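You operate a simulated robot arm through the tools that you are given. There is no shell and no other tool. Be economical: measure what you need, move in short steps, check, and stop when the job is done.

The job below is to be done with a simulated robot arm. You get a single attempt, and the scene is never put back.

Task
Load the grey housing into carousel pocket A, then shut the white housing in the blow-off box.
Fine: turn each pocket to the white pointer first.

The check looks at the end state, three seconds after you hand in, the way a careful person would. Anything else that was tipped, shoved, dropped, spilled or broken makes it a failure.

Robot
A 7-joint arm with a two-finger parallel gripper, fixed in place. Base frame: the origin is at the foot of the arm, x ahead of it, y to its left, z up. Units: cm, rad, N and s.
Its first joint turns from -2.897 to 2.897 rad. Payload 4.4 kg.
The TCP is the grasp point between the finger pads, 2.3 cm short of the fingertips. In the tool frame z runs along the fingers and y along their closing line. Largest opening 9.4 cm; finger width 3.8, thickness 1; the body of the gripper, 5.4 by 9.6 cm, starts 3.9 cm behind the TCP.
Orientation is that of the tool frame in the base frame, as [roll, pitch, yaw] about the fixed x, y, z axes, in that order (R = Rz(yaw) Ry(pitch) Rx(roll)). With the fingers straight down and closing along the base's y, the tool's x points along the base's -x, its y along +y and its z along -z.

Tools
- The arm moves only by the tool send_rows. Its argument "commands" is a list of rows, each a list of 7 numbers: the shift along the tool's x, y, z in m, then the turn, a rotation vector about the tool's x, y, z in rad, then the gripper command, from -1 (shut) to 1 (fully open), values between in proportion. In form: [[tx, ty, tz, wx, wy, wz, fingers], ...]. A call has 1 to 8 rows; each row shifts and turns the commanded pose from where the row before left it, along the tool's axes as they then stand. A row lasts 0.2 s, in which the tool goes at most 5 cm and 0.15 rad; a call with a longer step from one row to the next is refused whole, and so is a gripper value outside its range. A pose out of reach is approached as far as the arm can. The call stops where the force on the tool passes 40 N (or 10 N more than at its start, if that is more) or the arm is blocked; 0.2 s more then pass. The fingers move at their own pace (about 7.2 cm/s each) and stop on an object; they squeeze with about 39 N. The grip force told is the motor's: it shows also when the fingers shut on nothing. Time passes only in rows, and 0.2 s behind the last, so rows that do not move let the fingers close. It gives the time, the measured TCP pose, the force on the tool (base axes), the opening and the grip force at its end, in the units of the frame above (readings bear some noise).
- Cameras (640 x 400 px; columns grow to the right, rows downward): "scene" is fixed at [5.01, 50.05, 157.13]; the picture's right is [-0.71, -0.71, 0.00], its down [-0.47, 0.47, -0.74] and it looks along [0.52, -0.53, -0.67] (base axes); focal length 345 px, centre (320, 200). "wrist" rides on the gripper at [-3.9, 0, -4.4] in the tool frame; the picture's right is [0.00, -1.00, 0.00], its down [0.97, 0.00, -0.24] and it looks along [0.24, 0.00, 0.97] (tool axes); focal length 218 px, centre (320, 200). There is no depth. A picture from a camera that has moved, and an enlarged one, comes with that camera's place and axes in the base frame and with its lens.
- snapshot(camera): a new picture of that camera. No time passes.
- close_up(camera, box): a new picture of the part [left, top, right, bottom] of that camera's present view, enlarged. No time passes.
- hand_in(): hands the job in; it is judged then, once.

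Go step by step. Nothing tells you positions but the pictures and the camera data: compare them with the known pose of the tool, close in by small moves and look again before you grip or let go. The budget is 120 turns and 84 pictures, counting those below and the enlarged ones. Unless the task says otherwise, let go and move clear before handing in, and close with one line.

The tools are called after ">>>" as a command line: name --pt "numbers of a row" for each row, then --argument value for the rest, lists and objects as JSON in quotes. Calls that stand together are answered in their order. send_rows: Moves the arm, as the interface text tells. Its arguments: {"type":"object","properties":{"commands":{"type":"array"}},"required":["commands"]} The other tools are called the same way: snapshot (camera) takes a picture; close_up (camera, box) takes an enlarged picture of a part of a camera's view; hand_in () hands the job in.

At the start:

```text
time_s: 0.0
position: [56.49, 23.0, 121.82]
ee_rot: [-3.14, 0.002, -3.14]
wrist_force: [0.0, -0.3, 0.1]
opening: 9.41
grip_force: 0.0
```

scene: 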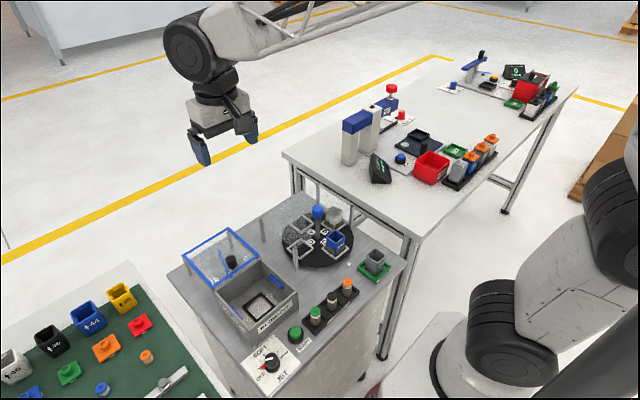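
wrist: 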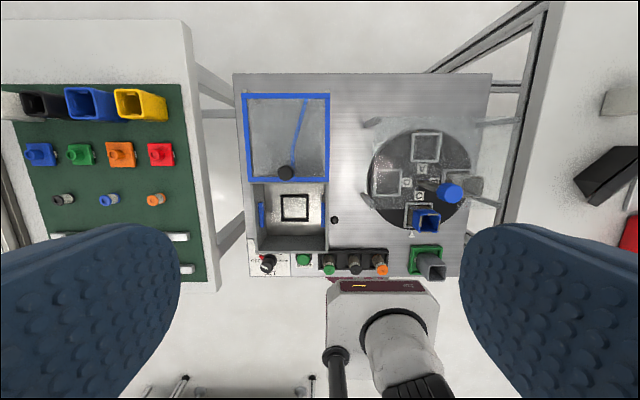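

I see a workstation with a blow-off box (lid with blue frame, open), a carousel with pockets and a blue handle, and a grey housing on a green tray. I'll look closer first.

>>> close_up --camera "scene" --box '[240, 170, 420, 300]'

>>> close_up --camera "wrist" --box '[340, 110, 500, 290]'

>>> close_up --camera "scene" --box '[160, 210, 320, 390]'

>>> close_up --camera "wrist" --box '[230, 80, 400, 290]'

```text
3.08 times, centred on (330, 235) of scene
camera zoom: at [5.01, 50.05, 157.13], right [-0.71, -0.71, 0.0], down [-0.47, 0.47, -0.74], along [0.52, -0.53, -0.67], focal length 1061 px, centre (289, 92)
```

zoom: 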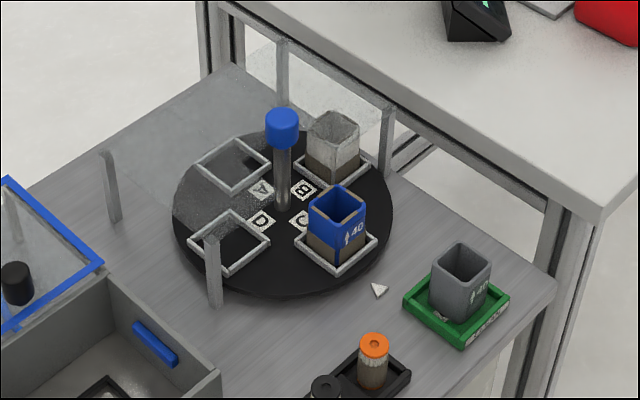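

```text
2.22 times, centred on (420, 200) of wrist
camera zoom: at [60.34, 23.16, 126.1], right [0.0, -1.0, 0.0], down [-0.97, 0.0, 0.24], along [-0.24, 0.0, -0.97], focal length 485 px, centre (98, 200)
```

zoom: 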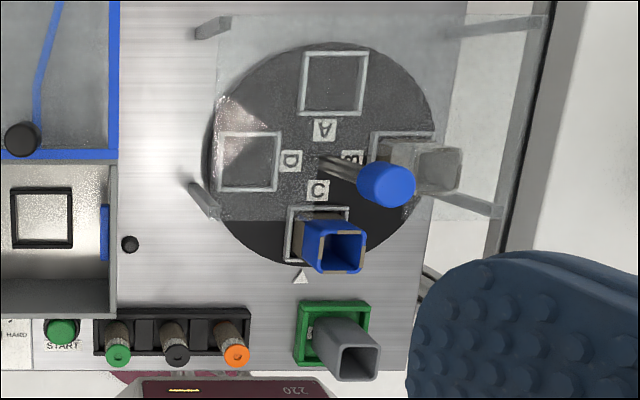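

```text
2.22 times, centred on (240, 300) of scene
camera zoom: at [5.01, 50.05, 157.13], right [-0.71, -0.71, 0.0], down [-0.47, 0.47, -0.74], along [0.52, -0.53, -0.67], focal length 767 px, centre (498, -22)
```

zoom: 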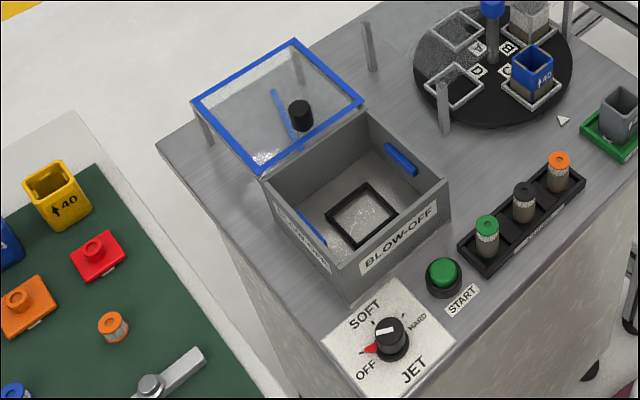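

```text
1.90 times, centred on (315, 185) of wrist
camera zoom: at [60.34, 23.16, 126.1], right [0.0, -1.0, 0.0], down [-0.97, 0.0, 0.24], along [-0.24, 0.0, -0.97], focal length 416 px, centre (330, 229)
```

zoom: 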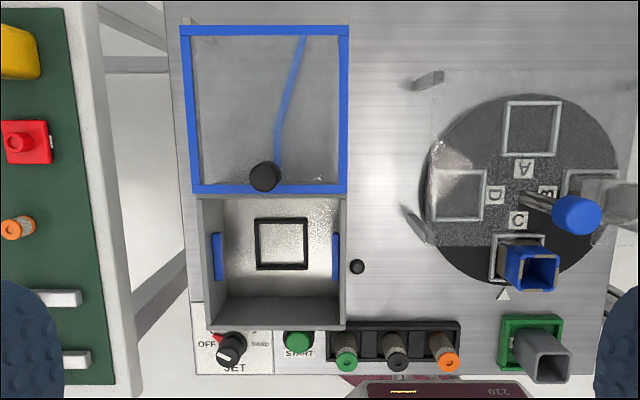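

The carousel centre is at about (53.5, 2.5), with its knob near z 92.5. Pocket C is at the pointer, A is opposite it, and B (whitish housing) is on the -y side. I'll check the mat on the left for other candidates and take a closer look at the lid.

>>> close_up --camera "scene" --box '[0, 260, 200, 400]'

>>> close_up --camera "scene" --box '[165, 210, 305, 300]'

>>> close_up --camera "scene" --box '[270, 190, 400, 280]'

```text
2.86 times, centred on (100, 330) of scene
camera zoom: at [5.01, 50.05, 157.13], right [-0.71, -0.71, 0.0], down [-0.47, 0.47, -0.74], along [0.52, -0.53, -0.67], focal length 986 px, centre (949, -171)
```

zoom: 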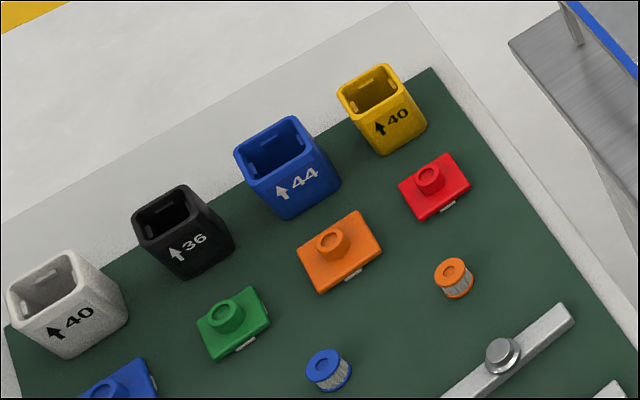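

```text
4.44 times, centred on (235, 255) of scene
camera zoom: at [5.01, 50.05, 157.13], right [-0.71, -0.71, 0.0], down [-0.47, 0.47, -0.74], along [0.52, -0.53, -0.67], focal length 1533 px, centre (698, -44)
```

zoom: 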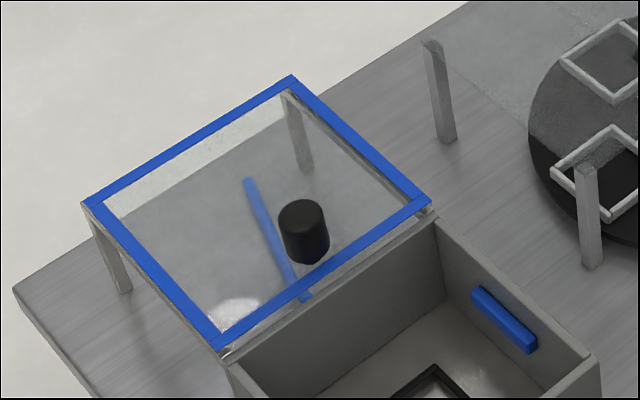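

```text
4.44 times, centred on (335, 235) of scene
camera zoom: at [5.01, 50.05, 157.13], right [-0.71, -0.71, 0.0], down [-0.47, 0.47, -0.74], along [0.52, -0.53, -0.67], focal length 1533 px, centre (253, 44)
```

zoom: 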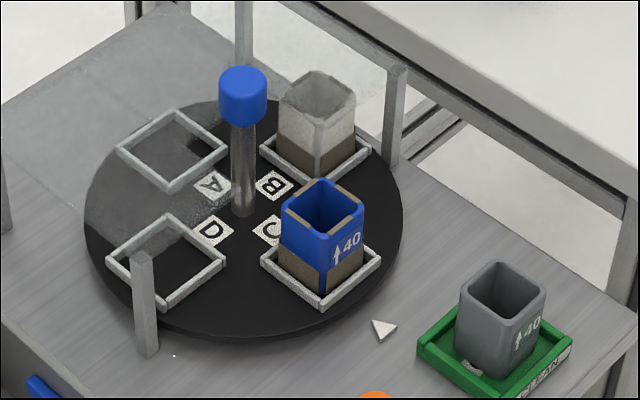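

The lid slides on rails and closes toward the base. I'll move above the carousel knob.

>>> send_rows --pt "0.005 -0.03 0.025 0 0 0 1" --pt "0.005 -0.03 0.025 0 0 0 1" --pt "0.005 -0.03 0.025 0 0 0 1" --pt "0.005 -0.03 0.025 0 0 0 1" --pt "0.004 -0.03 0.025 0 0 0 1" --pt "0.004 -0.03 0.025 0 0 0 1" --pt "0.004 -0.025 0.025 0 0 0 1" --pt "0 0 0 0 0 0 1"

>>> snapshot --camera "wrist"

>>> snapshot --camera "scene"

```text
time_s: 1.8
position: [53.17, 2.7, 104.31]
ee_rot: [3.142, 0.004, -3.141]
wrist_force: [0.4, 0.1, -0.8]
opening: 9.39
grip_force: 0.0
```

```text
74 pictures are left
camera wrist: at [57.06, 2.76, 108.6], right [0.0, -1.0, 0.0], down [-0.97, 0.0, 0.24], along [-0.24, 0.0, -0.97], focal length 218 px, centre (320, 200)
```

wrist: 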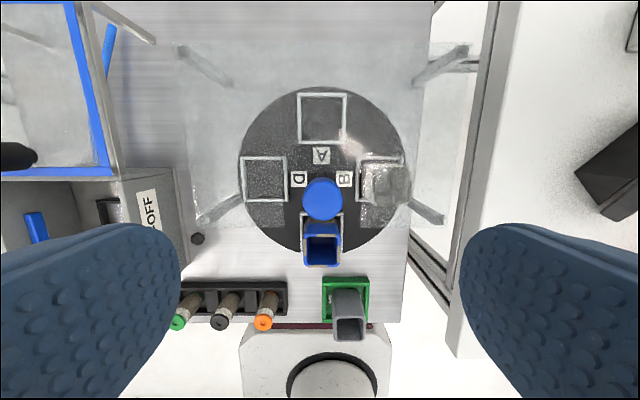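

```text
73 pictures are left
```

scene: 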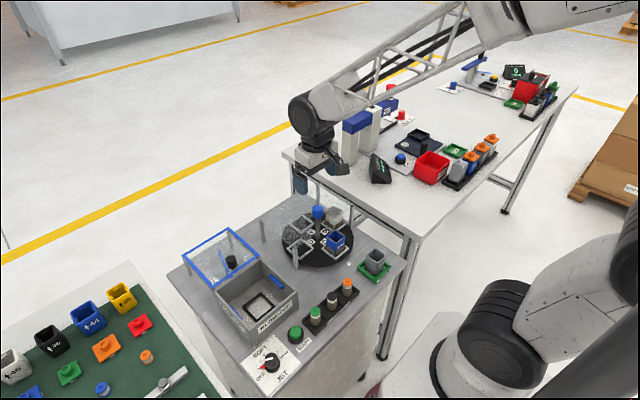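

The knob is at about (53.4, 2.55), right under the tool. I'll turn the tool 90° clockwise first, so that I can then turn the carousel 180° counter-clockwise in one grip.

>>> send_rows --pt "0 0 0 0 0 0.1428 1" --pt "0 0 0 0 0 0.1428 1" --pt "0 0 0 0 0 0.1428 1" --pt "0 0 0 0 0 0.1428 1" --pt "0 0 0 0 0 0.1428 1" --pt "0 0 0 0 0 0.1428 1" --pt "0 0 0 0 0 0.1428 1" --pt "0 0 0 0 0 0.1428 1"

>>> send_rows --pt "0 0 0 0 0 0.1428 1" --pt "0 0 0 0 0 0.1428 1" --pt "0 0 0 0 0 0.1428 1" --pt "0 0 0 0 0 0 1"

>>> snapshot --camera "wrist"

```text
time_s: 3.6
position: [53.39, 2.67, 104.27]
ee_rot: [3.14, -0.001, 1.996]
wrist_force: [-0.4, 0.3, -0.5]
opening: 9.39
grip_force: 0.1
```

```text
time_s: 4.6
position: [53.27, 2.53, 104.27]
ee_rot: [3.141, 0.001, 1.569]
wrist_force: [0.0, -0.6, 0.4]
opening: 9.41
grip_force: 0.1
```

```text
72 pictures are left
camera wrist: at [53.27, -1.23, 108.58], right [-1.0, 0.0, 0.0], down [0.0, 0.97, 0.24], along [0.0, 0.24, -0.97], focal length 218 px, centre (320, 200)
```

wrist: 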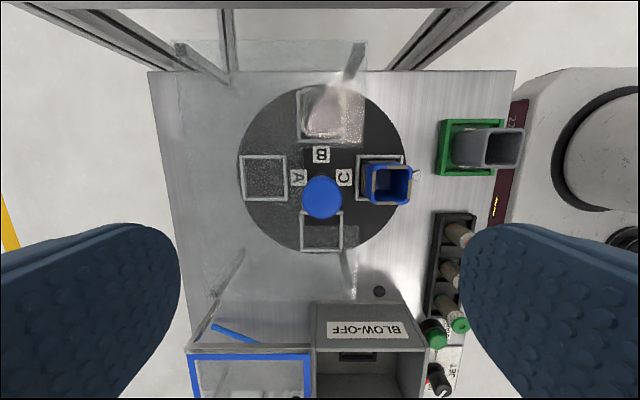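

The tool is centred over the knob. I'll come down part-way and look from the side.

>>> send_rows --pt "0 0 0.03 0 0 0 0.6" --pt "0 0 0.03 0 0 0 0.3" --pt "0 0 0.03 0 0 0 0.2" --pt "0 0 0 0 0 0 0.2" --pt "0 0 0 0 0 0 0.2"

>>> close_up --camera "scene" --box '[260, 150, 400, 280]'

>>> snapshot --camera "wrist"

```text
time_s: 5.8
position: [53.39, 2.23, 95.2]
ee_rot: [3.14, -0.002, 1.57]
wrist_force: [0.1, -0.5, 0.3]
opening: 5.64
grip_force: 0.1
```

```text
3.08 times, centred on (330, 215) of scene
camera zoom: at [5.01, 50.05, 157.13], right [-0.71, -0.71, 0.0], down [-0.47, 0.47, -0.74], along [0.52, -0.53, -0.67], focal length 1061 px, centre (289, 154)
```

zoom: 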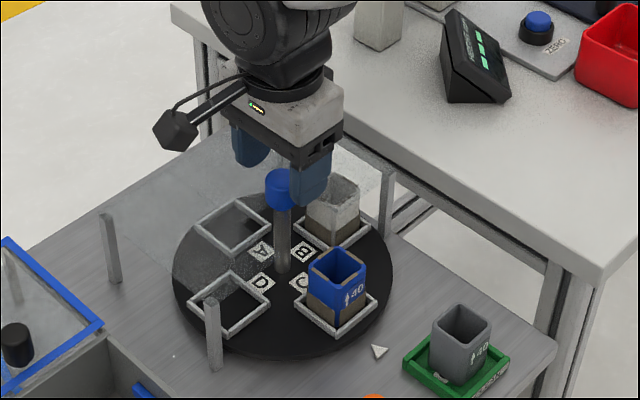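

```text
70 pictures are left
camera wrist: at [53.33, -1.43, 99.61], right [-1.0, 0.0, 0.0], down [0.0, 0.97, 0.24], along [0.0, 0.24, -0.97], focal length 218 px, centre (320, 200)
```

wrist: 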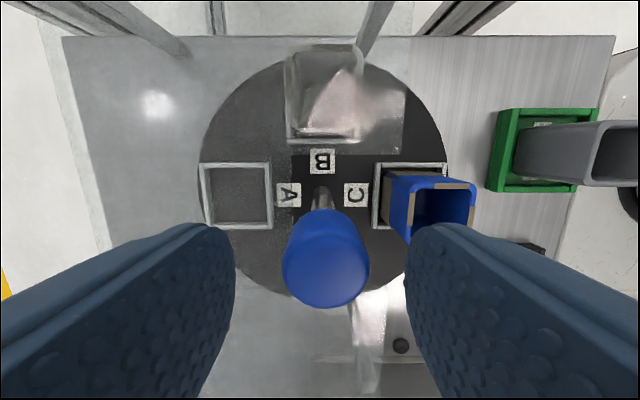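

The knob's top is at about z 93, centred at about (53.2, 2.45). I'll come down to 92.2 and grip it.

>>> send_rows --pt "0.002 -0.001 0.015 0 0 0 0.2" --pt "0 0 0.015 0 0 0 0.2" --pt "0 0 0 0 0 0 0.2" --pt "0 0 0 0 0 0 -1" --pt "0 0 0 0 0 0 -1" --pt "0 0 0 0 0 0 -1"

>>> close_up --camera "scene" --box '[260, 150, 400, 280]'

```text
time_s: 7.2
position: [53.16, 2.66, 92.25]
ee_rot: [3.139, 0.002, 1.571]
wrist_force: [-13.8, -0.2, 5.3]
opening: 2.95
grip_force: 44.8
```

```text
3.08 times, centred on (330, 215) of scene
camera zoom: at [5.01, 50.05, 157.13], right [-0.71, -0.71, 0.0], down [-0.47, 0.47, -0.74], along [0.52, -0.53, -0.67], focal length 1061 px, centre (289, 154)
```

zoom: 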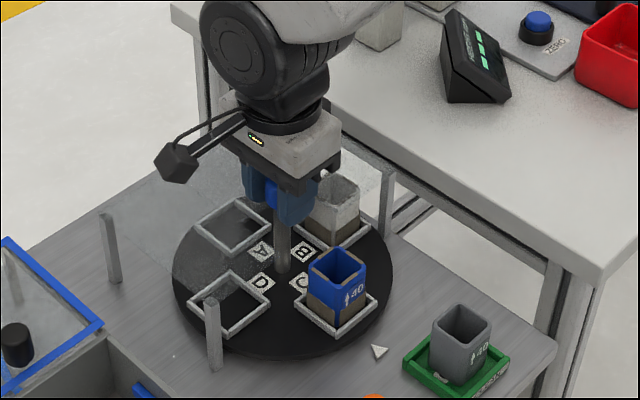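

The knob is gripped, with some side load toward -x. I'll shift slightly to relieve it and start a gentle counter-clockwise turn.

>>> send_rows --pt "0 -0.002 0 0 0 0 -1" --pt "0 0 0 0 0 -0.06 -1" --pt "0 0 0 0 0 -0.1 -1" --pt "0 0 0 0 0 -0.1 -1" --pt "0 0 0 0 0 -0.1 -1"

>>> close_up --camera "scene" --box '[260, 150, 400, 280]'

```text
time_s: 7.7
position: [53.22, 2.71, 92.24]
ee_rot: [3.136, -0.001, 1.591]
wrist_force: [15.0, 1.7, -14.3]
opening: 3.01
grip_force: 45.0
stopped in row 2: the force on the tool passed its limit (the readings are from after the stop); the commanded pose is now the measured one
```

```text
3.08 times, centred on (330, 215) of scene
camera zoom: at [5.01, 50.05, 157.13], right [-0.71, -0.71, 0.0], down [-0.47, 0.47, -0.74], along [0.52, -0.53, -0.67], focal length 1061 px, centre (289, 154)
```

zoom: 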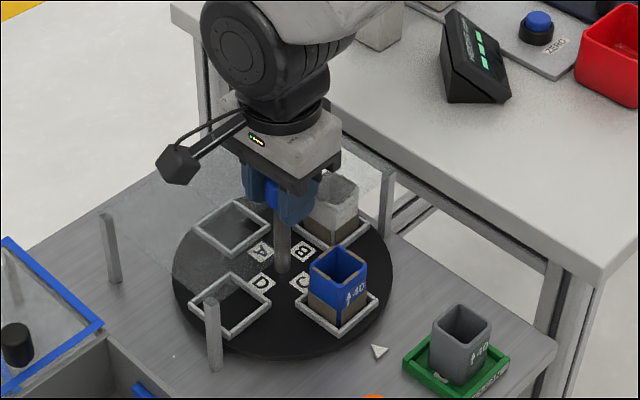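

>>> send_rows --pt "0 0 0 0 0 0 -1" --pt "0 0 0 0 0 0 -1"

```text
time_s: 8.3
position: [53.15, 2.62, 92.29]
ee_rot: [3.137, -0.001, 1.592]
wrist_force: [21.5, -1.5, -18.4]
opening: 2.99
grip_force: 45.0
```

>>> send_rows --pt "0 0.0012 0.001 0 0 0 -1" --pt "0 0 0 0 0 0 -1"

>>> send_rows --pt "0 0 0 0 0 -0.05 -1" --pt "0 0 0 0 0 -0.05 -1" --pt "0 0 0 0 0 -0.05 -1" --pt "0 0 0 0 0 -0.05 -1"

```text
time_s: 9.0
position: [53.13, 2.83, 92.13]
ee_rot: [3.139, 0.0, 1.592]
wrist_force: [-7.2, 5.3, 5.8]
opening: 3.01
grip_force: 44.8
stopped in row 2: the force on the tool passed its limit (the readings are from after the stop); the commanded pose is now the measured one
```

```text
time_s: 10.0
position: [53.14, 2.63, 92.08]
ee_rot: [3.135, -0.001, 1.793]
wrist_force: [-22.4, -1.7, 22.5]
opening: 2.96
grip_force: 45.3
```

>>> close_up --camera "scene" --box '[260, 150, 400, 280]'

>>> send_rows --pt "0.0002 -0.0008 -0.0008 0 0 -0.05 -1" --pt "0 0 0 0 0 -0.08 -1" --pt "0 0 0 0 0 -0.08 -1" --pt "0 0 0 0 0 -0.08 -1"

```text
3.08 times, centred on (330, 215) of scene
camera zoom: at [5.01, 50.05, 157.13], right [-0.71, -0.71, 0.0], down [-0.47, 0.47, -0.74], along [0.52, -0.53, -0.67], focal length 1061 px, centre (289, 154)
```

zoom: 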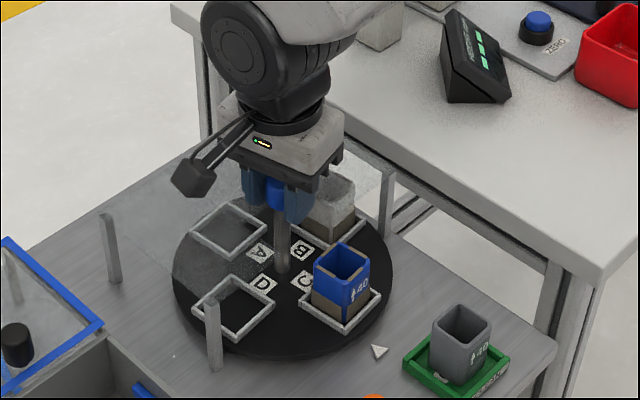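

```text
time_s: 11.0
position: [53.17, 2.77, 92.2]
ee_rot: [3.136, 0.0, 2.082]
wrist_force: [-22.0, -4.3, 6.0]
opening: 2.99
grip_force: 44.8
```

The carousel turns with the tool. I'll carry on in small steps.

>>> send_rows --pt "0.0003 -0.0005 0 0 0 -0.1 -1" --pt "0 0 0 0 0 -0.1 -1" --pt "0 0 0 0 0 -0.1 -1" --pt "0 0 0 0 0 -0.1 -1" --pt "0 0 0 0 0 -0.1 -1" --pt "0 0 0 0 0 -0.1 -1"

>>> close_up --camera "scene" --box '[260, 150, 400, 280]'

```text
time_s: 11.8
position: [53.01, 2.58, 92.25]
ee_rot: [3.14, 0.002, 2.365]
wrist_force: [-5.0, -5.0, 5.5]
opening: 2.93
grip_force: 45.4
stopped in row 4: the force on the tool passed its limit (the readings are from after the stop); the commanded pose is now the measured one
```

```text
3.08 times, centred on (330, 215) of scene
camera zoom: at [5.01, 50.05, 157.13], right [-0.71, -0.71, 0.0], down [-0.47, 0.47, -0.74], along [0.52, -0.53, -0.67], focal length 1061 px, centre (289, 154)
```

zoom: 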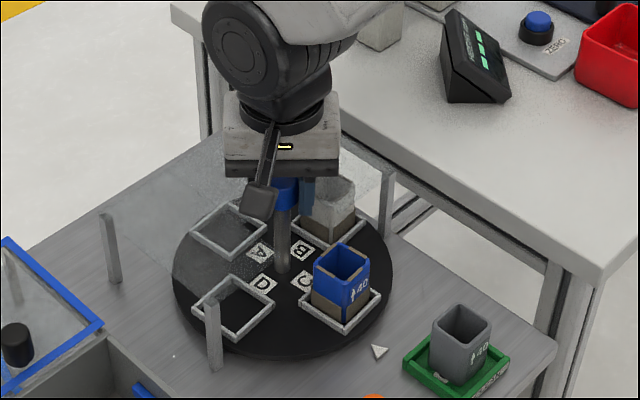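

The tool kept turning but the disc stayed only about 10° round, so the fingers are slipping on the knob. I'll look for what holds the disc.

>>> snapshot --camera "wrist"

>>> close_up --camera "scene" --box '[280, 195, 380, 275]'

```text
65 pictures are left
camera wrist: at [55.75, 0.03, 96.58], right [-0.7, -0.71, 0.0], down [-0.69, 0.68, 0.24], along [-0.17, 0.17, -0.97], focal length 218 px, centre (320, 200)
```

wrist: 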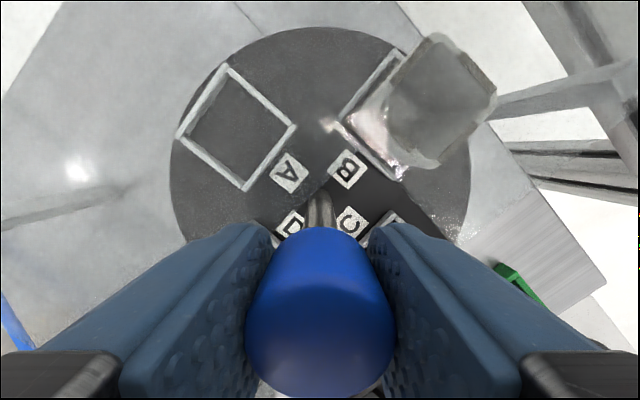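

```text
5.00 times, centred on (330, 235) of scene
camera zoom: at [5.01, 50.05, 157.13], right [-0.71, -0.71, 0.0], down [-0.47, 0.47, -0.74], along [0.52, -0.53, -0.67], focal length 1725 px, centre (270, 25)
```

zoom: 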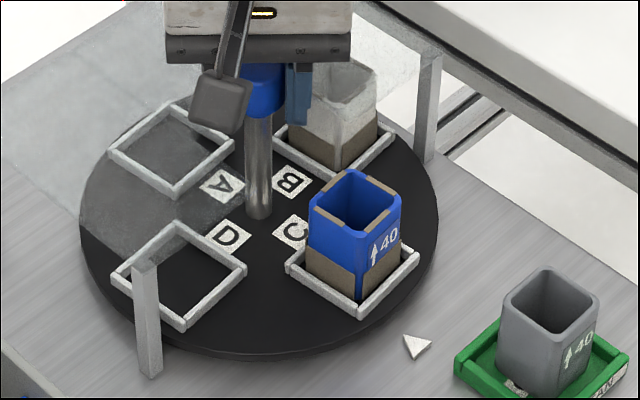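

I'll release the knob and see whether the disc springs back, which would point to a detent.

>>> send_rows --pt "0 0 0 0 0 0 0.0" --pt "0 0 0 0 0 0 0.0" --pt "0 0 0 0 0 0 0.0"

>>> close_up --camera "scene" --box '[280, 195, 380, 275]'

>>> snapshot --camera "wrist"

```text
time_s: 12.6
position: [53.01, 2.62, 92.21]
ee_rot: [3.139, 0.003, 2.368]
wrist_force: [-0.4, -1.4, 0.0]
opening: 4.7
grip_force: 0.1
```

```text
5.00 times, centred on (330, 235) of scene
camera zoom: at [5.01, 50.05, 157.13], right [-0.71, -0.71, 0.0], down [-0.47, 0.47, -0.74], along [0.52, -0.53, -0.67], focal length 1725 px, centre (270, 25)
```

zoom: 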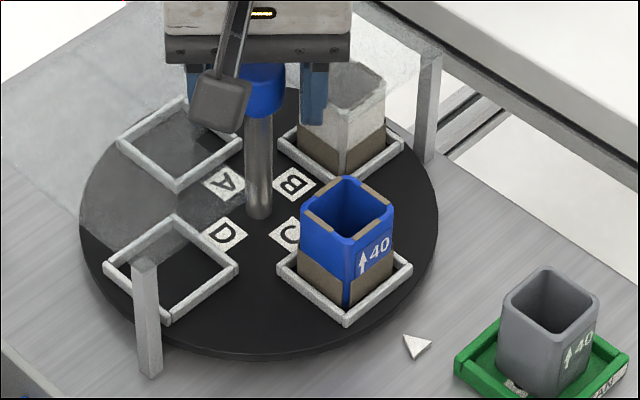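

```text
62 pictures are left
camera wrist: at [55.77, 0.05, 96.56], right [-0.7, -0.71, 0.0], down [-0.69, 0.68, 0.24], along [-0.17, 0.17, -0.97], focal length 218 px, centre (320, 200)
```

wrist: 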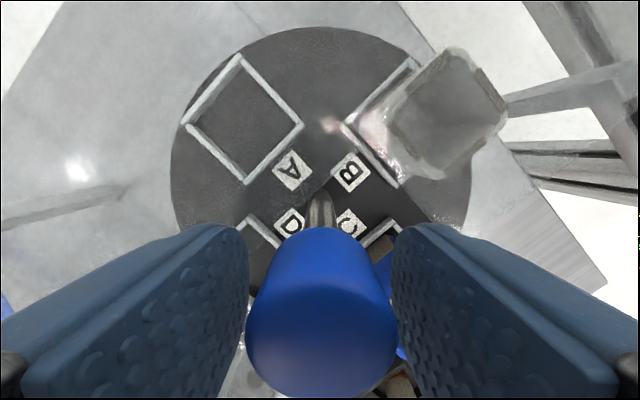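

The disc springs back, so there is a detent, and counter-clockwise slips at about 6-8°. I'll grip a bit lower on the knob and test clockwise.

>>> send_rows --pt "-0.0007 0.0 0.006 0 0 0 0.0" --pt "0 0 0 0 0 0 -1" --pt "0 0 0 0 0 0 -1" --pt "0 0 0 0 0 0 -1"

>>> send_rows --pt "0 0 0 0 0 0.06 -1" --pt "0 0 0 0 0 0.06 -1" --pt "0 0 0 0 0 0.06 -1" --pt "0 0 0 0 0 0.06 -1"

>>> close_up --camera "scene" --box '[280, 195, 380, 275]'

```text
time_s: 13.8
position: [53.11, 2.68, 91.58]
ee_rot: [-3.142, 0.003, 2.367]
wrist_force: [-4.5, -7.8, 4.6]
opening: 2.91
grip_force: 45.3
stopped in row 4: the force on the tool passed its limit (the readings are from after the stop); the commanded pose is now the measured one
```

```text
time_s: 14.8
position: [53.09, 2.66, 91.68]
ee_rot: [3.141, 0.001, 2.126]
wrist_force: [-4.3, 3.4, 16.0]
opening: 2.89
grip_force: 45.3
```

```text
5.00 times, centred on (330, 235) of scene
camera zoom: at [5.01, 50.05, 157.13], right [-0.71, -0.71, 0.0], down [-0.47, 0.47, -0.74], along [0.52, -0.53, -0.67], focal length 1725 px, centre (270, 25)
```

zoom: 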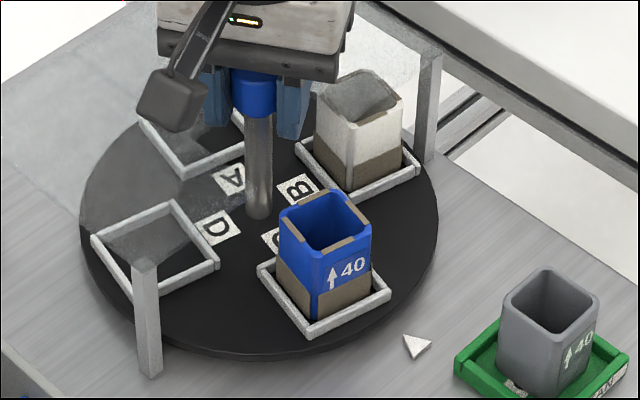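

Clockwise it follows without slipping so far. Carrying on.

>>> send_rows --pt "0 0 0 0 0 0.06 -1" --pt "0 0 0 0 0 0.06 -1" --pt "0 0 0 0 0 0.06 -1" --pt "0 0 0 0 0 0.06 -1" --pt "0 0 0 0 0 0.06 -1"

>>> close_up --camera "scene" --box '[280, 195, 380, 275]'

```text
time_s: 16.0
position: [53.33, 2.56, 91.72]
ee_rot: [3.139, 0.0, 1.826]
wrist_force: [16.9, 26.2, 5.5]
opening: 2.89
grip_force: 45.3
```

```text
5.00 times, centred on (330, 235) of scene
camera zoom: at [5.01, 50.05, 157.13], right [-0.71, -0.71, 0.0], down [-0.47, 0.47, -0.74], along [0.52, -0.53, -0.67], focal length 1725 px, centre (270, 25)
```

zoom: 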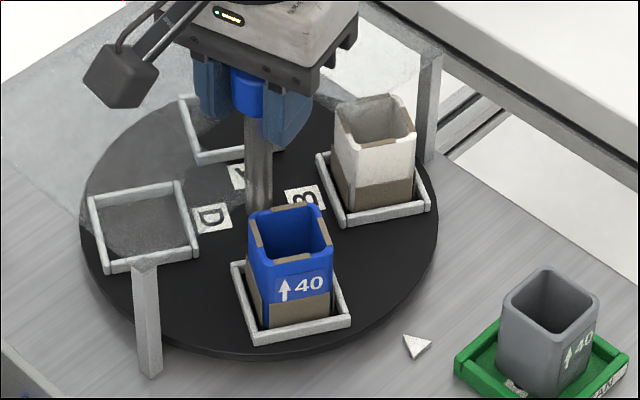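

>>> send_rows --pt "0.0006 0.0006 0 0 0 0.06 -1" --pt "0 0 0 0 0 0.06 -1" --pt "0 0 0 0 0 0.06 -1" --pt "0 0 0 0 0 0.06 -1" --pt "0 0 0 0 0 0.06 -1" --pt "0 0 0 0 0 0.06 -1" --pt "0 0 0 0 0 0.06 -1"

>>> close_up --camera "scene" --box '[280, 195, 380, 275]'

```text
time_s: 17.1
position: [53.23, 2.74, 91.54]
ee_rot: [3.137, -0.001, 1.576]
wrist_force: [12.9, -2.9, -8.0]
opening: 2.91
grip_force: 44.4
stopped in row 5: the force on the tool passed its limit (the readings are from after the stop); the commanded pose is now the measured one
```

```text
5.00 times, centred on (330, 235) of scene
camera zoom: at [5.01, 50.05, 157.13], right [-0.71, -0.71, 0.0], down [-0.47, 0.47, -0.74], along [0.52, -0.53, -0.67], focal length 1725 px, centre (270, 25)
```

zoom: 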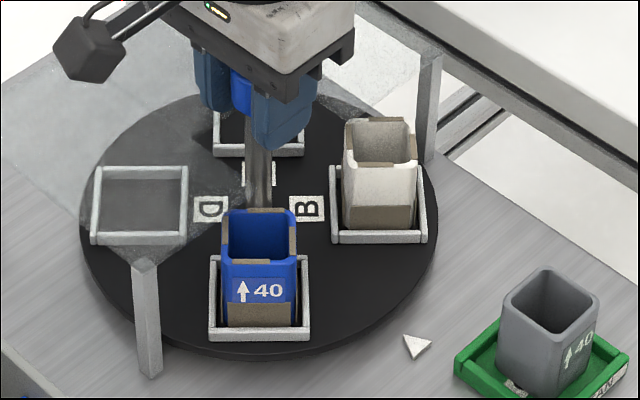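

>>> send_rows --pt "0 0.0005 0.0003 0 0 0.05 -1" --pt "0 0 0 0 0 0.06 -1" --pt "0 0 0 0 0 0.06 -1" --pt "0 0 0 0 0 0.06 -1" --pt "0 0 0 0 0 0.06 -1" --pt "0 0 0 0 0 0.06 -1" --pt "0 0 0 0 0 0.06 -1" --pt "0 0 0 0 0 0.06 -1"

>>> close_up --camera "scene" --box '[280, 195, 380, 275]'

```text
time_s: 18.5
position: [53.26, 2.64, 91.69]
ee_rot: [3.138, -0.001, 1.239]
wrist_force: [9.9, -5.7, -6.8]
opening: 2.9
grip_force: 44.5
stopped in row 6: the force on the tool passed its limit (the readings are from after the stop); the commanded pose is now the measured one
```

```text
5.00 times, centred on (330, 235) of scene
camera zoom: at [5.01, 50.05, 157.13], right [-0.71, -0.71, 0.0], down [-0.47, 0.47, -0.74], along [0.52, -0.53, -0.67], focal length 1725 px, centre (270, 25)
```

zoom: 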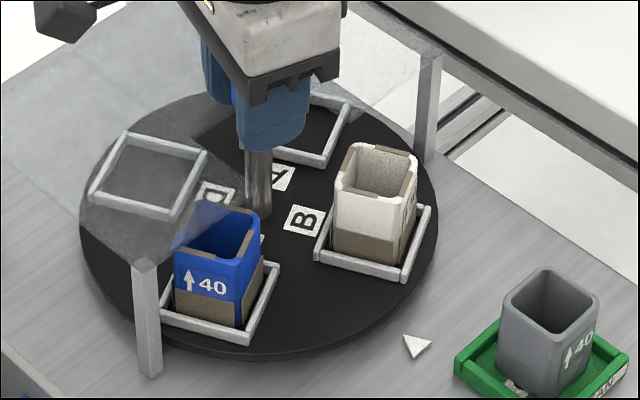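

>>> send_rows --pt "0 0.0004 0.0002 0 0 0.05 -1" --pt "0 0 0 0 0 0.06 -1" --pt "0 0 0 0 0 0.06 -1" --pt "0 0 0 0 0 0.06 -1" --pt "0 0 0 0 0 0.06 -1" --pt "0 0 0 0 0 0.06 -1" --pt "0 0 0 0 0 0.06 -1" --pt "0 0 0 0 0 0.06 -1"

>>> send_rows --pt "0 0 0 0 0 0.06 -1" --pt "0 0 0 0 0 0.06 -1" --pt "0 0 0 0 0 0.06 -1" --pt "0 0 0 0 0 0.06 -1" --pt "0 0 0 0 0 0.06 -1" --pt "0 0 0 0 0 0.06 -1"

>>> close_up --camera "scene" --box '[280, 195, 380, 275]'

```text
time_s: 20.3
position: [53.36, 2.65, 91.6]
ee_rot: [3.139, -0.002, 0.768]
wrist_force: [22.5, -27.1, 13.3]
opening: 2.89
grip_force: 44.5
```

```text
time_s: 20.7
position: [53.35, 2.65, 91.62]
ee_rot: [3.138, -0.002, 0.725]
wrist_force: [6.8, -11.5, -3.4]
opening: 2.9
grip_force: 45.0
stopped in row 1: the force on the tool passed its limit (the readings are from after the stop); the commanded pose is now the measured one
```

```text
5.00 times, centred on (330, 235) of scene
camera zoom: at [5.01, 50.05, 157.13], right [-0.71, -0.71, 0.0], down [-0.47, 0.47, -0.74], along [0.52, -0.53, -0.67], focal length 1725 px, centre (270, 25)
```

zoom: 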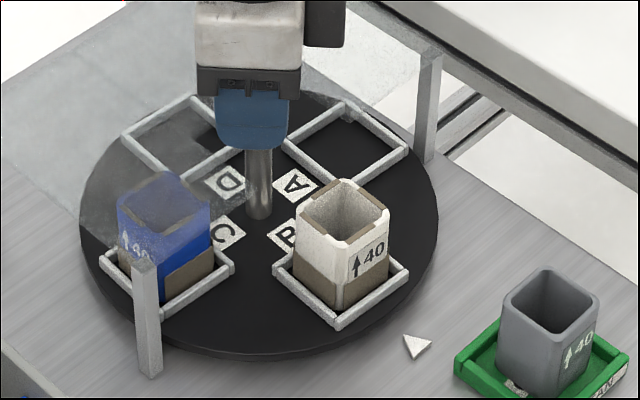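

B is at the pointer. I'll keep to the stated order and carry on clockwise to bring A round.

>>> send_rows --pt "-0.0001 0.0006 0 0 0 0.03 -1" --pt "0 0 0 0 0 0.06 -1" --pt "0 0 0 0 0 0.06 -1" --pt "0 0 0 0 0 0.06 -1" --pt "0 0 0 0 0 0.06 -1" --pt "0 0 0 0 0 0.06 -1" --pt "0 0 0 0 0 0.06 -1"

>>> send_rows --pt "0 0 0 0 0 0.06 -1" --pt "0 0 0 0 0 0.06 -1" --pt "0 0 0 0 0 0.06 -1" --pt "0 0 0 0 0 0.06 -1" --pt "0 0 0 0 0 0.06 -1"

>>> close_up --camera "scene" --box '[280, 195, 380, 275]'

```text
time_s: 22.1
position: [53.47, 2.5, 91.63]
ee_rot: [3.139, -0.003, 0.407]
wrist_force: [8.7, -9.2, -5.6]
opening: 2.92
grip_force: 45.2
stopped in row 6: the force on the tool passed its limit (the readings are from after the stop); the commanded pose is now the measured one
```

```text
time_s: 23.0
position: [53.31, 2.49, 91.84]
ee_rot: [-3.141, -0.001, 0.218]
wrist_force: [16.0, -11.1, -13.9]
opening: 2.88
grip_force: 44.9
out of reach, approached as far as the arm can: row 4
stopped in row 4: the force on the tool passed its limit (the readings are from after the stop); the commanded pose is now the measured one
```

```text
5.00 times, centred on (330, 235) of scene
camera zoom: at [5.01, 50.05, 157.13], right [-0.71, -0.71, 0.0], down [-0.47, 0.47, -0.74], along [0.52, -0.53, -0.67], focal length 1725 px, centre (270, 25)
```

zoom: 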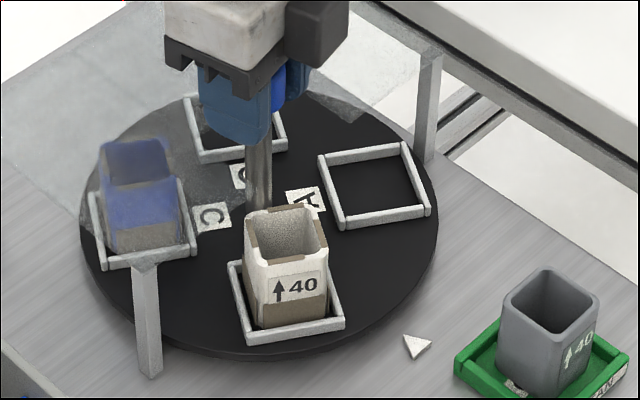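

The wrist reached its limit at yaw 0.2. I'll turn back gently so that B sits at its detent, release, and re-grip with the tool turned far counter-clockwise.

>>> send_rows --pt "0 0.0006 0.0006 0 0 -0.06 -1" --pt "0 0 0 0 0 -0.06 -1" --pt "0 0 0 0 0 -0.06 -1" --pt "0 0 0 0 0 -0.06 -1" --pt "0 0 0 0 0 -0.06 -1" --pt "0 0 0 0 0 -0.06 -1" --pt "0 0 0 0 0 -0.06 -1" --pt "0 0 0 0 0 -0.06 -1"

>>> close_up --camera "scene" --box '[280, 195, 380, 275]'

```text
time_s: 24.2
position: [53.28, 2.5, 91.97]
ee_rot: [3.141, -0.002, 0.501]
wrist_force: [-6.8, 12.7, 4.5]
opening: 2.91
grip_force: 44.7
stopped in row 5: the force on the tool passed its limit (the readings are from after the stop); the commanded pose is now the measured one
```

```text
5.00 times, centred on (330, 235) of scene
camera zoom: at [5.01, 50.05, 157.13], right [-0.71, -0.71, 0.0], down [-0.47, 0.47, -0.74], along [0.52, -0.53, -0.67], focal length 1725 px, centre (270, 25)
```

zoom: 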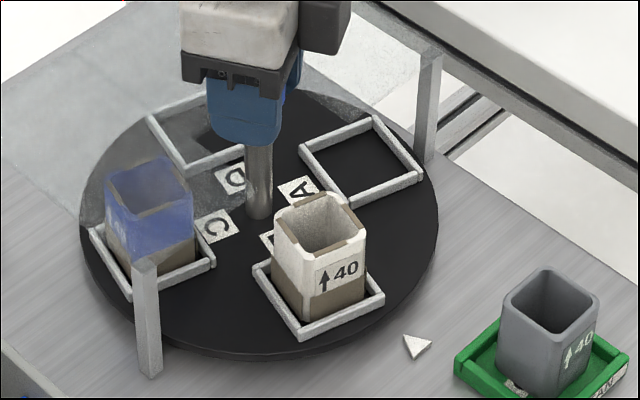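

>>> send_rows --pt "0 -0.0004 0 0 0 -0.06 -1" --pt "0 0 0 0 0 -0.06 -1" --pt "0 0 0 0 0 -0.06 -1" --pt "0 0 0 0 0 -0.04 -1" --pt "0 0 0 0 0 0 0" --pt "0 0 0 0 0 0 0" --pt "0 0 -0.03 0 0 0 0" --pt "0 0 0 0 0 0 0"

>>> close_up --camera "scene" --box '[280, 195, 380, 275]'

```text
time_s: 26.0
position: [53.34, 2.57, 95.0]
ee_rot: [3.14, -0.002, 0.72]
wrist_force: [0.5, -0.4, -0.1]
opening: 4.72
grip_force: 0.2
```

```text
5.00 times, centred on (330, 235) of scene
camera zoom: at [5.01, 50.05, 157.13], right [-0.71, -0.71, 0.0], down [-0.47, 0.47, -0.74], along [0.52, -0.53, -0.67], focal length 1725 px, centre (270, 25)
```

zoom: 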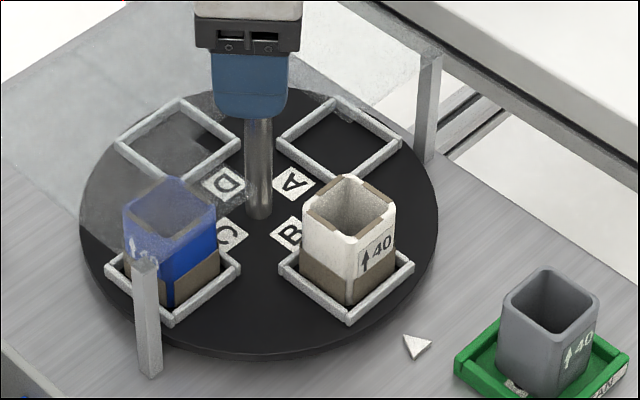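

B is seated at the detent. Now I'll turn the raised tool back to yaw π.

>>> send_rows --pt "0 0 0 0 0 -0.145 0" --pt "0 0 0 0 0 -0.145 0" --pt "0 0 0 0 0 -0.145 0" --pt "0 0 0 0 0 -0.145 0" --pt "0 0 0 0 0 -0.145 0" --pt "0 0 0 0 0 -0.145 0" --pt "0 0 0 0 0 -0.145 0" --pt "0 0 0 0 0 -0.145 0"

>>> send_rows --pt "0 0 0 0 0 -0.145 0" --pt "0 0 0 0 0 -0.145 0" --pt "0 0 0 0 0 -0.145 0" --pt "0 0 0 0 0 -0.145 0" --pt "0 0 0 0 0 -0.145 0" --pt "0 0 0 0 0 -0.145 0" --pt "0 0 0 0 0 -0.145 0" --pt "0 0 0 0 0 -0.1 0"

>>> send_rows --pt "0 0 0 0 0 -0.14 0" --pt "0 0 0 0 0 0 0"

```text
time_s: 27.8
position: [53.25, 2.62, 94.81]
ee_rot: [3.141, -0.001, 1.884]
wrist_force: [-0.3, 0.3, 0.7]
opening: 4.69
grip_force: 0.1
```

```text
time_s: 29.6
position: [53.31, 2.56, 94.85]
ee_rot: [-3.141, 0.002, 2.999]
wrist_force: [0.3, 0.2, -0.2]
opening: 4.71
grip_force: 0.0
```

```text
time_s: 30.2
position: [53.17, 2.64, 94.88]
ee_rot: [3.142, 0.002, 3.138]
wrist_force: [-0.8, 0.0, -0.6]
opening: 4.72
grip_force: 0.1
```

>>> send_rows --pt "0 0 0.017 0 0 0 0" --pt "0 0 0.016 0 0 0 0" --pt "0 0 0 0 0 0 -1" --pt "0 0 0 0 0 0 -1" --pt "0 0 0 0 0 0 -1"

>>> send_rows --pt "0 0 0 0 0 0.06 -1" --pt "0 0 0 0 0 0.06 -1" --pt "0 0 0 0 0 0.06 -1" --pt "0 0 0 0 0 0.06 -1" --pt "0 0 0 0 0 0.06 -1" --pt "0 0 0 0 0 0.06 -1"

```text
time_s: 31.4
position: [53.33, 2.57, 91.62]
ee_rot: [3.14, 0.004, 3.136]
wrist_force: [0.4, -25.5, 10.8]
opening: 3.0
grip_force: 44.7
```

```text
time_s: 32.2
position: [53.36, 2.5, 91.66]
ee_rot: [-3.141, 0.002, 2.99]
wrist_force: [2.1, -14.1, 1.2]
opening: 3.0
grip_force: 45.0
stopped in row 3: the force on the tool passed its limit (the readings are from after the stop); the commanded pose is now the measured one
```

>>> send_rows --pt "0 -0.0007 0 0 0 0.03 -1" --pt "0 0 0 0 0 0.05 -1" --pt "0 0 0 0 0 0.05 -1" --pt "0 0 0 0 0 0.05 -1" --pt "0 0 0 0 0 0.05 -1" --pt "0 0 0 0 0 0.05 -1" --pt "0 0 0 0 0 0.05 -1" --pt "0 0 0 0 0 0.05 -1"

>>> close_up --camera "scene" --box '[280, 195, 380, 275]'

```text
time_s: 34.0
position: [53.31, 2.44, 91.6]
ee_rot: [3.138, 0.004, 2.609]
wrist_force: [-17.4, 0.0, 19.6]
opening: 2.98
grip_force: 44.4
```

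```text
5.00 times, centred on (330, 235) of scene
camera zoom: at [5.01, 50.05, 157.13], right [-0.71, -0.71, 0.0], down [-0.47, 0.47, -0.74], along [0.52, -0.53, -0.67], focal length 1725 px, centre (270, 25)
```

zoom: 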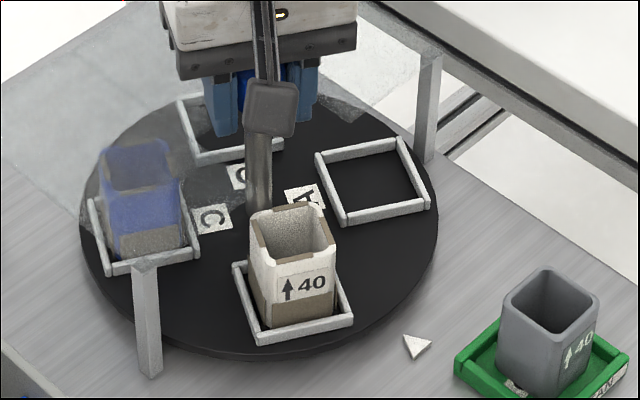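

>>> send_rows --pt "0.0005 -0.0003 -0.0006 0 0 0.05 -1" --pt "0 0 0 0 0 0.06 -1" --pt "0 0 0 0 0 0.06 -1" --pt "0 0 0 0 0 0.06 -1" --pt "0 0 0 0 0 0.06 -1" --pt "0 0 0 0 0 0.06 -1" --pt "0 0 0 0 0 0.06 -1" --pt "0 0 0 0 0 0.06 -1"

>>> send_rows --pt "0 0 0 0 0 0.06 -1" --pt "0 0 0 0 0 0.06 -1" --pt "0 0 0 0 0 0.06 -1" --pt "0 0 0 0 0 0.06 -1" --pt "0 0 0 0 0 0.06 -1" --pt "0 0 0 0 0 0.06 -1"

>>> close_up --camera "scene" --box '[280, 195, 380, 275]'

```text
time_s: 35.8
position: [53.27, 2.47, 91.64]
ee_rot: [3.14, 0.002, 2.136]
wrist_force: [-9.5, -12.7, -0.5]
opening: 2.99
grip_force: 44.9
```

```text
time_s: 37.2
position: [53.19, 2.48, 91.76]
ee_rot: [3.14, -0.001, 1.778]
wrist_force: [4.1, -22.8, -22.5]
opening: 2.99
grip_force: 45.3
```

```text
5.00 times, centred on (330, 235) of scene
camera zoom: at [5.01, 50.05, 157.13], right [-0.71, -0.71, 0.0], down [-0.47, 0.47, -0.74], along [0.52, -0.53, -0.67], focal length 1725 px, centre (270, 25)
```

zoom: 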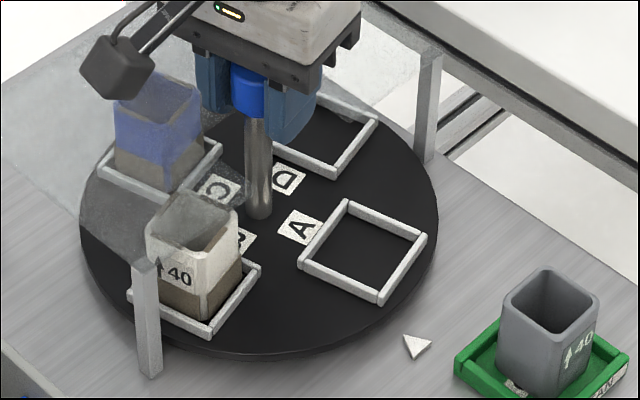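

>>> send_rows --pt "-0.0006 0.0 0.0007 0 0 0.05 -1" --pt "0 0 0 0 0 0.05 -1" --pt "0 0 0 0 0 0.05 -1" --pt "0 0 0 0 0 0.05 -1" --pt "0 0 0 0 0 0.0 -1"

>>> send_rows --pt "0 0 0 0 0 0 0" --pt "0 0 0 0 0 0 0" --pt "0 0 0 0 0 0 0" --pt "0 0 -0.04 0 0 0 0" --pt "0 0 -0.04 0 0 0 0" --pt "0 0 0 0 0 0 0"

>>> close_up --camera "scene" --box '[280, 195, 380, 275]'

>>> snapshot --camera "wrist"

```text
time_s: 38.1
position: [53.34, 2.45, 91.59]
ee_rot: [3.139, 0.0, 1.61]
wrist_force: [-8.7, 4.0, 9.9]
opening: 3.01
grip_force: 44.8
stopped in row 4: the force on the tool passed its limit (the readings are from after the stop); the commanded pose is now the measured one
```

```text
time_s: 39.5
position: [53.15, 2.43, 99.72]
ee_rot: [3.137, 0.0, 1.612]
wrist_force: [0.0, 0.3, 0.6]
opening: 4.7
grip_force: 0.0
```

```text
5.00 times, centred on (330, 235) of scene
camera zoom: at [5.01, 50.05, 157.13], right [-0.71, -0.71, 0.0], down [-0.47, 0.47, -0.74], along [0.52, -0.53, -0.67], focal length 1725 px, centre (270, 25)
```

zoom: 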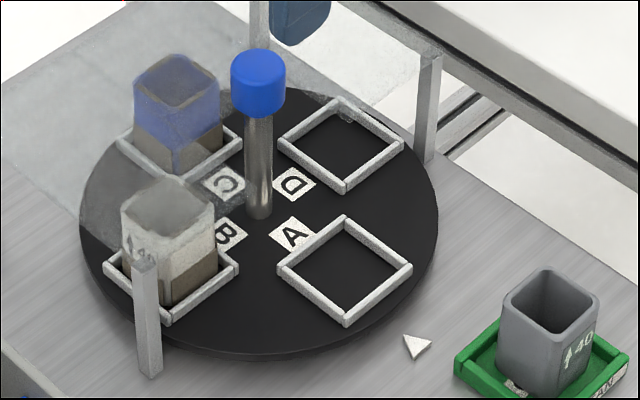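

```text
50 pictures are left
camera wrist: at [53.23, -1.35, 104.04], right [-1.0, -0.04, 0.0], down [-0.04, 0.97, 0.24], along [-0.01, 0.24, -0.97], focal length 218 px, centre (320, 200)
```

wrist: 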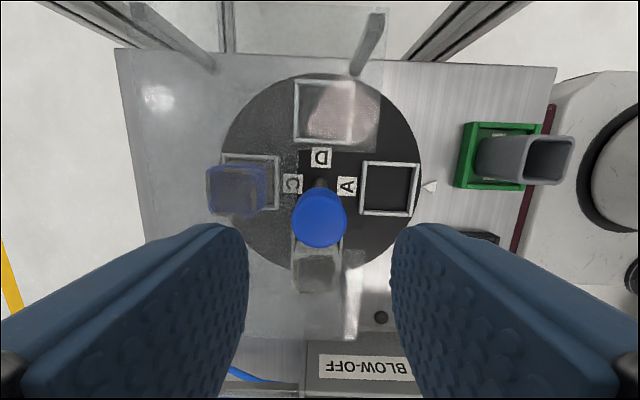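

A is at the pointer, centred at about (46.0, 2.5), and the grey housing is near (34.8, -0.9). I'll turn the tool back to yaw π and move above the grey housing.

>>> send_rows --pt "0 0 -0.01 0 0 -0.139 0.5" --pt "0 0 -0.01 0 0 -0.139 0.5" --pt "0 0 0 0 0 -0.139 0.5" --pt "0 0 0 0 0 -0.139 0.5" --pt "0 0 0 0 0 -0.139 0.5" --pt "0 0 0 0 0 -0.139 0.5" --pt "0 0 0 0 0 -0.139 0.5" --pt "0 0 0 0 0 -0.139 0.5"

>>> send_rows --pt "0 0 0 0 0 -0.139 0.5" --pt "0 0 0 0 0 -0.139 0.5" --pt "0 0 0 0 0 -0.139 0.5" --pt "0.045 -0.008 0 0 0 0 0.5" --pt "0.045 -0.008 0 0 0 0 0.5" --pt "0.045 -0.008 0 0 0 0 0.5" --pt "0.047 -0.008 0 0 0 0 0.5" --pt "0 0 0 0 0 0 0.5"

>>> snapshot --camera "wrist"

```text
time_s: 41.3
position: [53.24, 2.38, 101.69]
ee_rot: [3.14, 0.003, 2.724]
wrist_force: [-0.6, -0.4, 0.5]
opening: 7.02
grip_force: 0.0
```

```text
time_s: 43.1
position: [35.01, -0.67, 101.79]
ee_rot: [3.141, 0.002, -3.141]
wrist_force: [0.0, -1.0, 1.1]
opening: 7.03
grip_force: 0.1
```

```text
49 pictures are left
camera wrist: at [38.8, -0.68, 106.2], right [0.0, -1.0, 0.0], down [-0.97, 0.0, 0.24], along [-0.24, 0.0, -0.97], focal length 218 px, centre (320, 200)
```

wrist: 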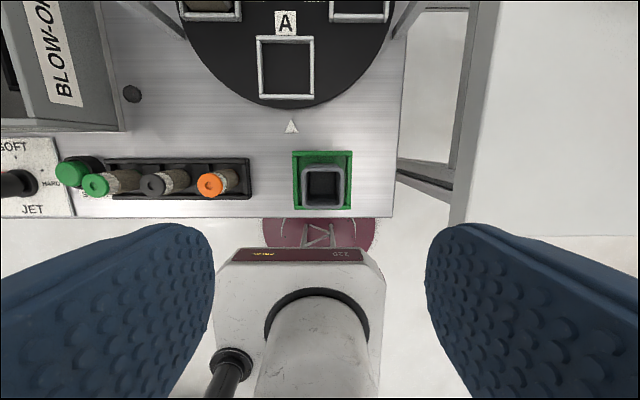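

The grey housing's top is 4 cm square, centred near (35.05, -1.05). I'll descend part-way and check.

>>> send_rows --pt "0 -0.0035 0.04 0 0 0 0.5" --pt "0 0 0.04 0 0 0 0.5" --pt "0 0 0.03 0 0 0 0.5" --pt "0 0 0 0 0 0 0.5"

>>> snapshot --camera "wrist"

>>> close_up --camera "scene" --box '[330, 200, 430, 290]'

```text
time_s: 44.1
position: [34.94, -1.19, 90.6]
ee_rot: [-3.141, 0.003, 3.138]
wrist_force: [-0.6, -0.2, -0.1]
opening: 7.07
grip_force: 0.1
```

```text
48 pictures are left
camera wrist: at [38.77, -1.06, 94.94], right [0.0, -1.0, 0.0], down [-0.97, 0.0, 0.24], along [-0.24, 0.0, -0.97], focal length 218 px, centre (320, 200)
```

wrist: 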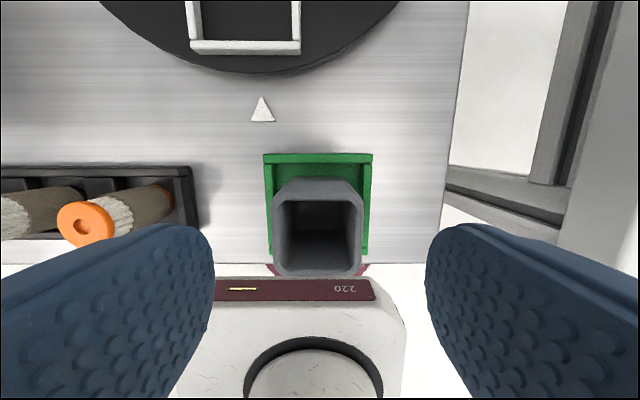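

```text
4.44 times, centred on (380, 245) of scene
camera zoom: at [5.01, 50.05, 157.13], right [-0.71, -0.71, 0.0], down [-0.47, 0.47, -0.74], along [0.52, -0.53, -0.67], focal length 1533 px, centre (53, 0)
```

zoom: 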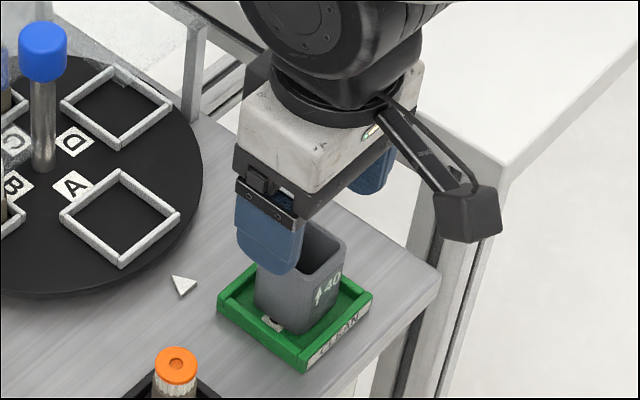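

Aligned. I'll descend 5.3 cm and grip the housing.

>>> send_rows --pt "0 0.001 0.03 0 0 0 0.5" --pt "0 0 0.023 0 0 0 0.5" --pt "0 0 0 0 0 0 0.5" --pt "0 0 0 0 0 0 -0.1" --pt "0 0 0 0 0 0 -0.2" --pt "0 0 0 0 0 0 -0.2"

>>> close_up --camera "scene" --box '[330, 200, 430, 290]'

```text
time_s: 45.5
position: [34.9, -0.83, 85.31]
ee_rot: [-3.141, 0.003, 3.138]
wrist_force: [0.9, 0.2, -0.7]
opening: 3.95
grip_force: 38.4
```

```text
4.44 times, centred on (380, 245) of scene
camera zoom: at [5.01, 50.05, 157.13], right [-0.71, -0.71, 0.0], down [-0.47, 0.47, -0.74], along [0.52, -0.53, -0.67], focal length 1533 px, centre (53, 0)
```

zoom: 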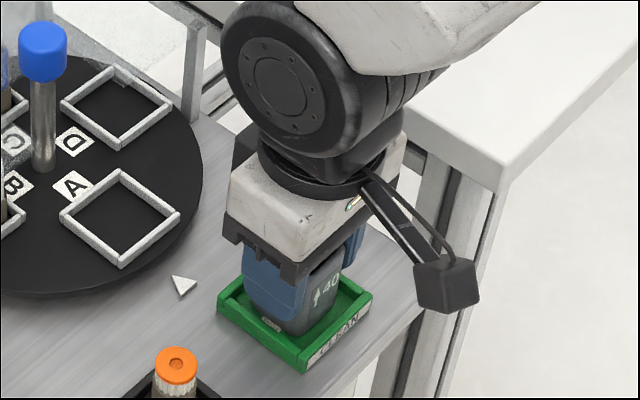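

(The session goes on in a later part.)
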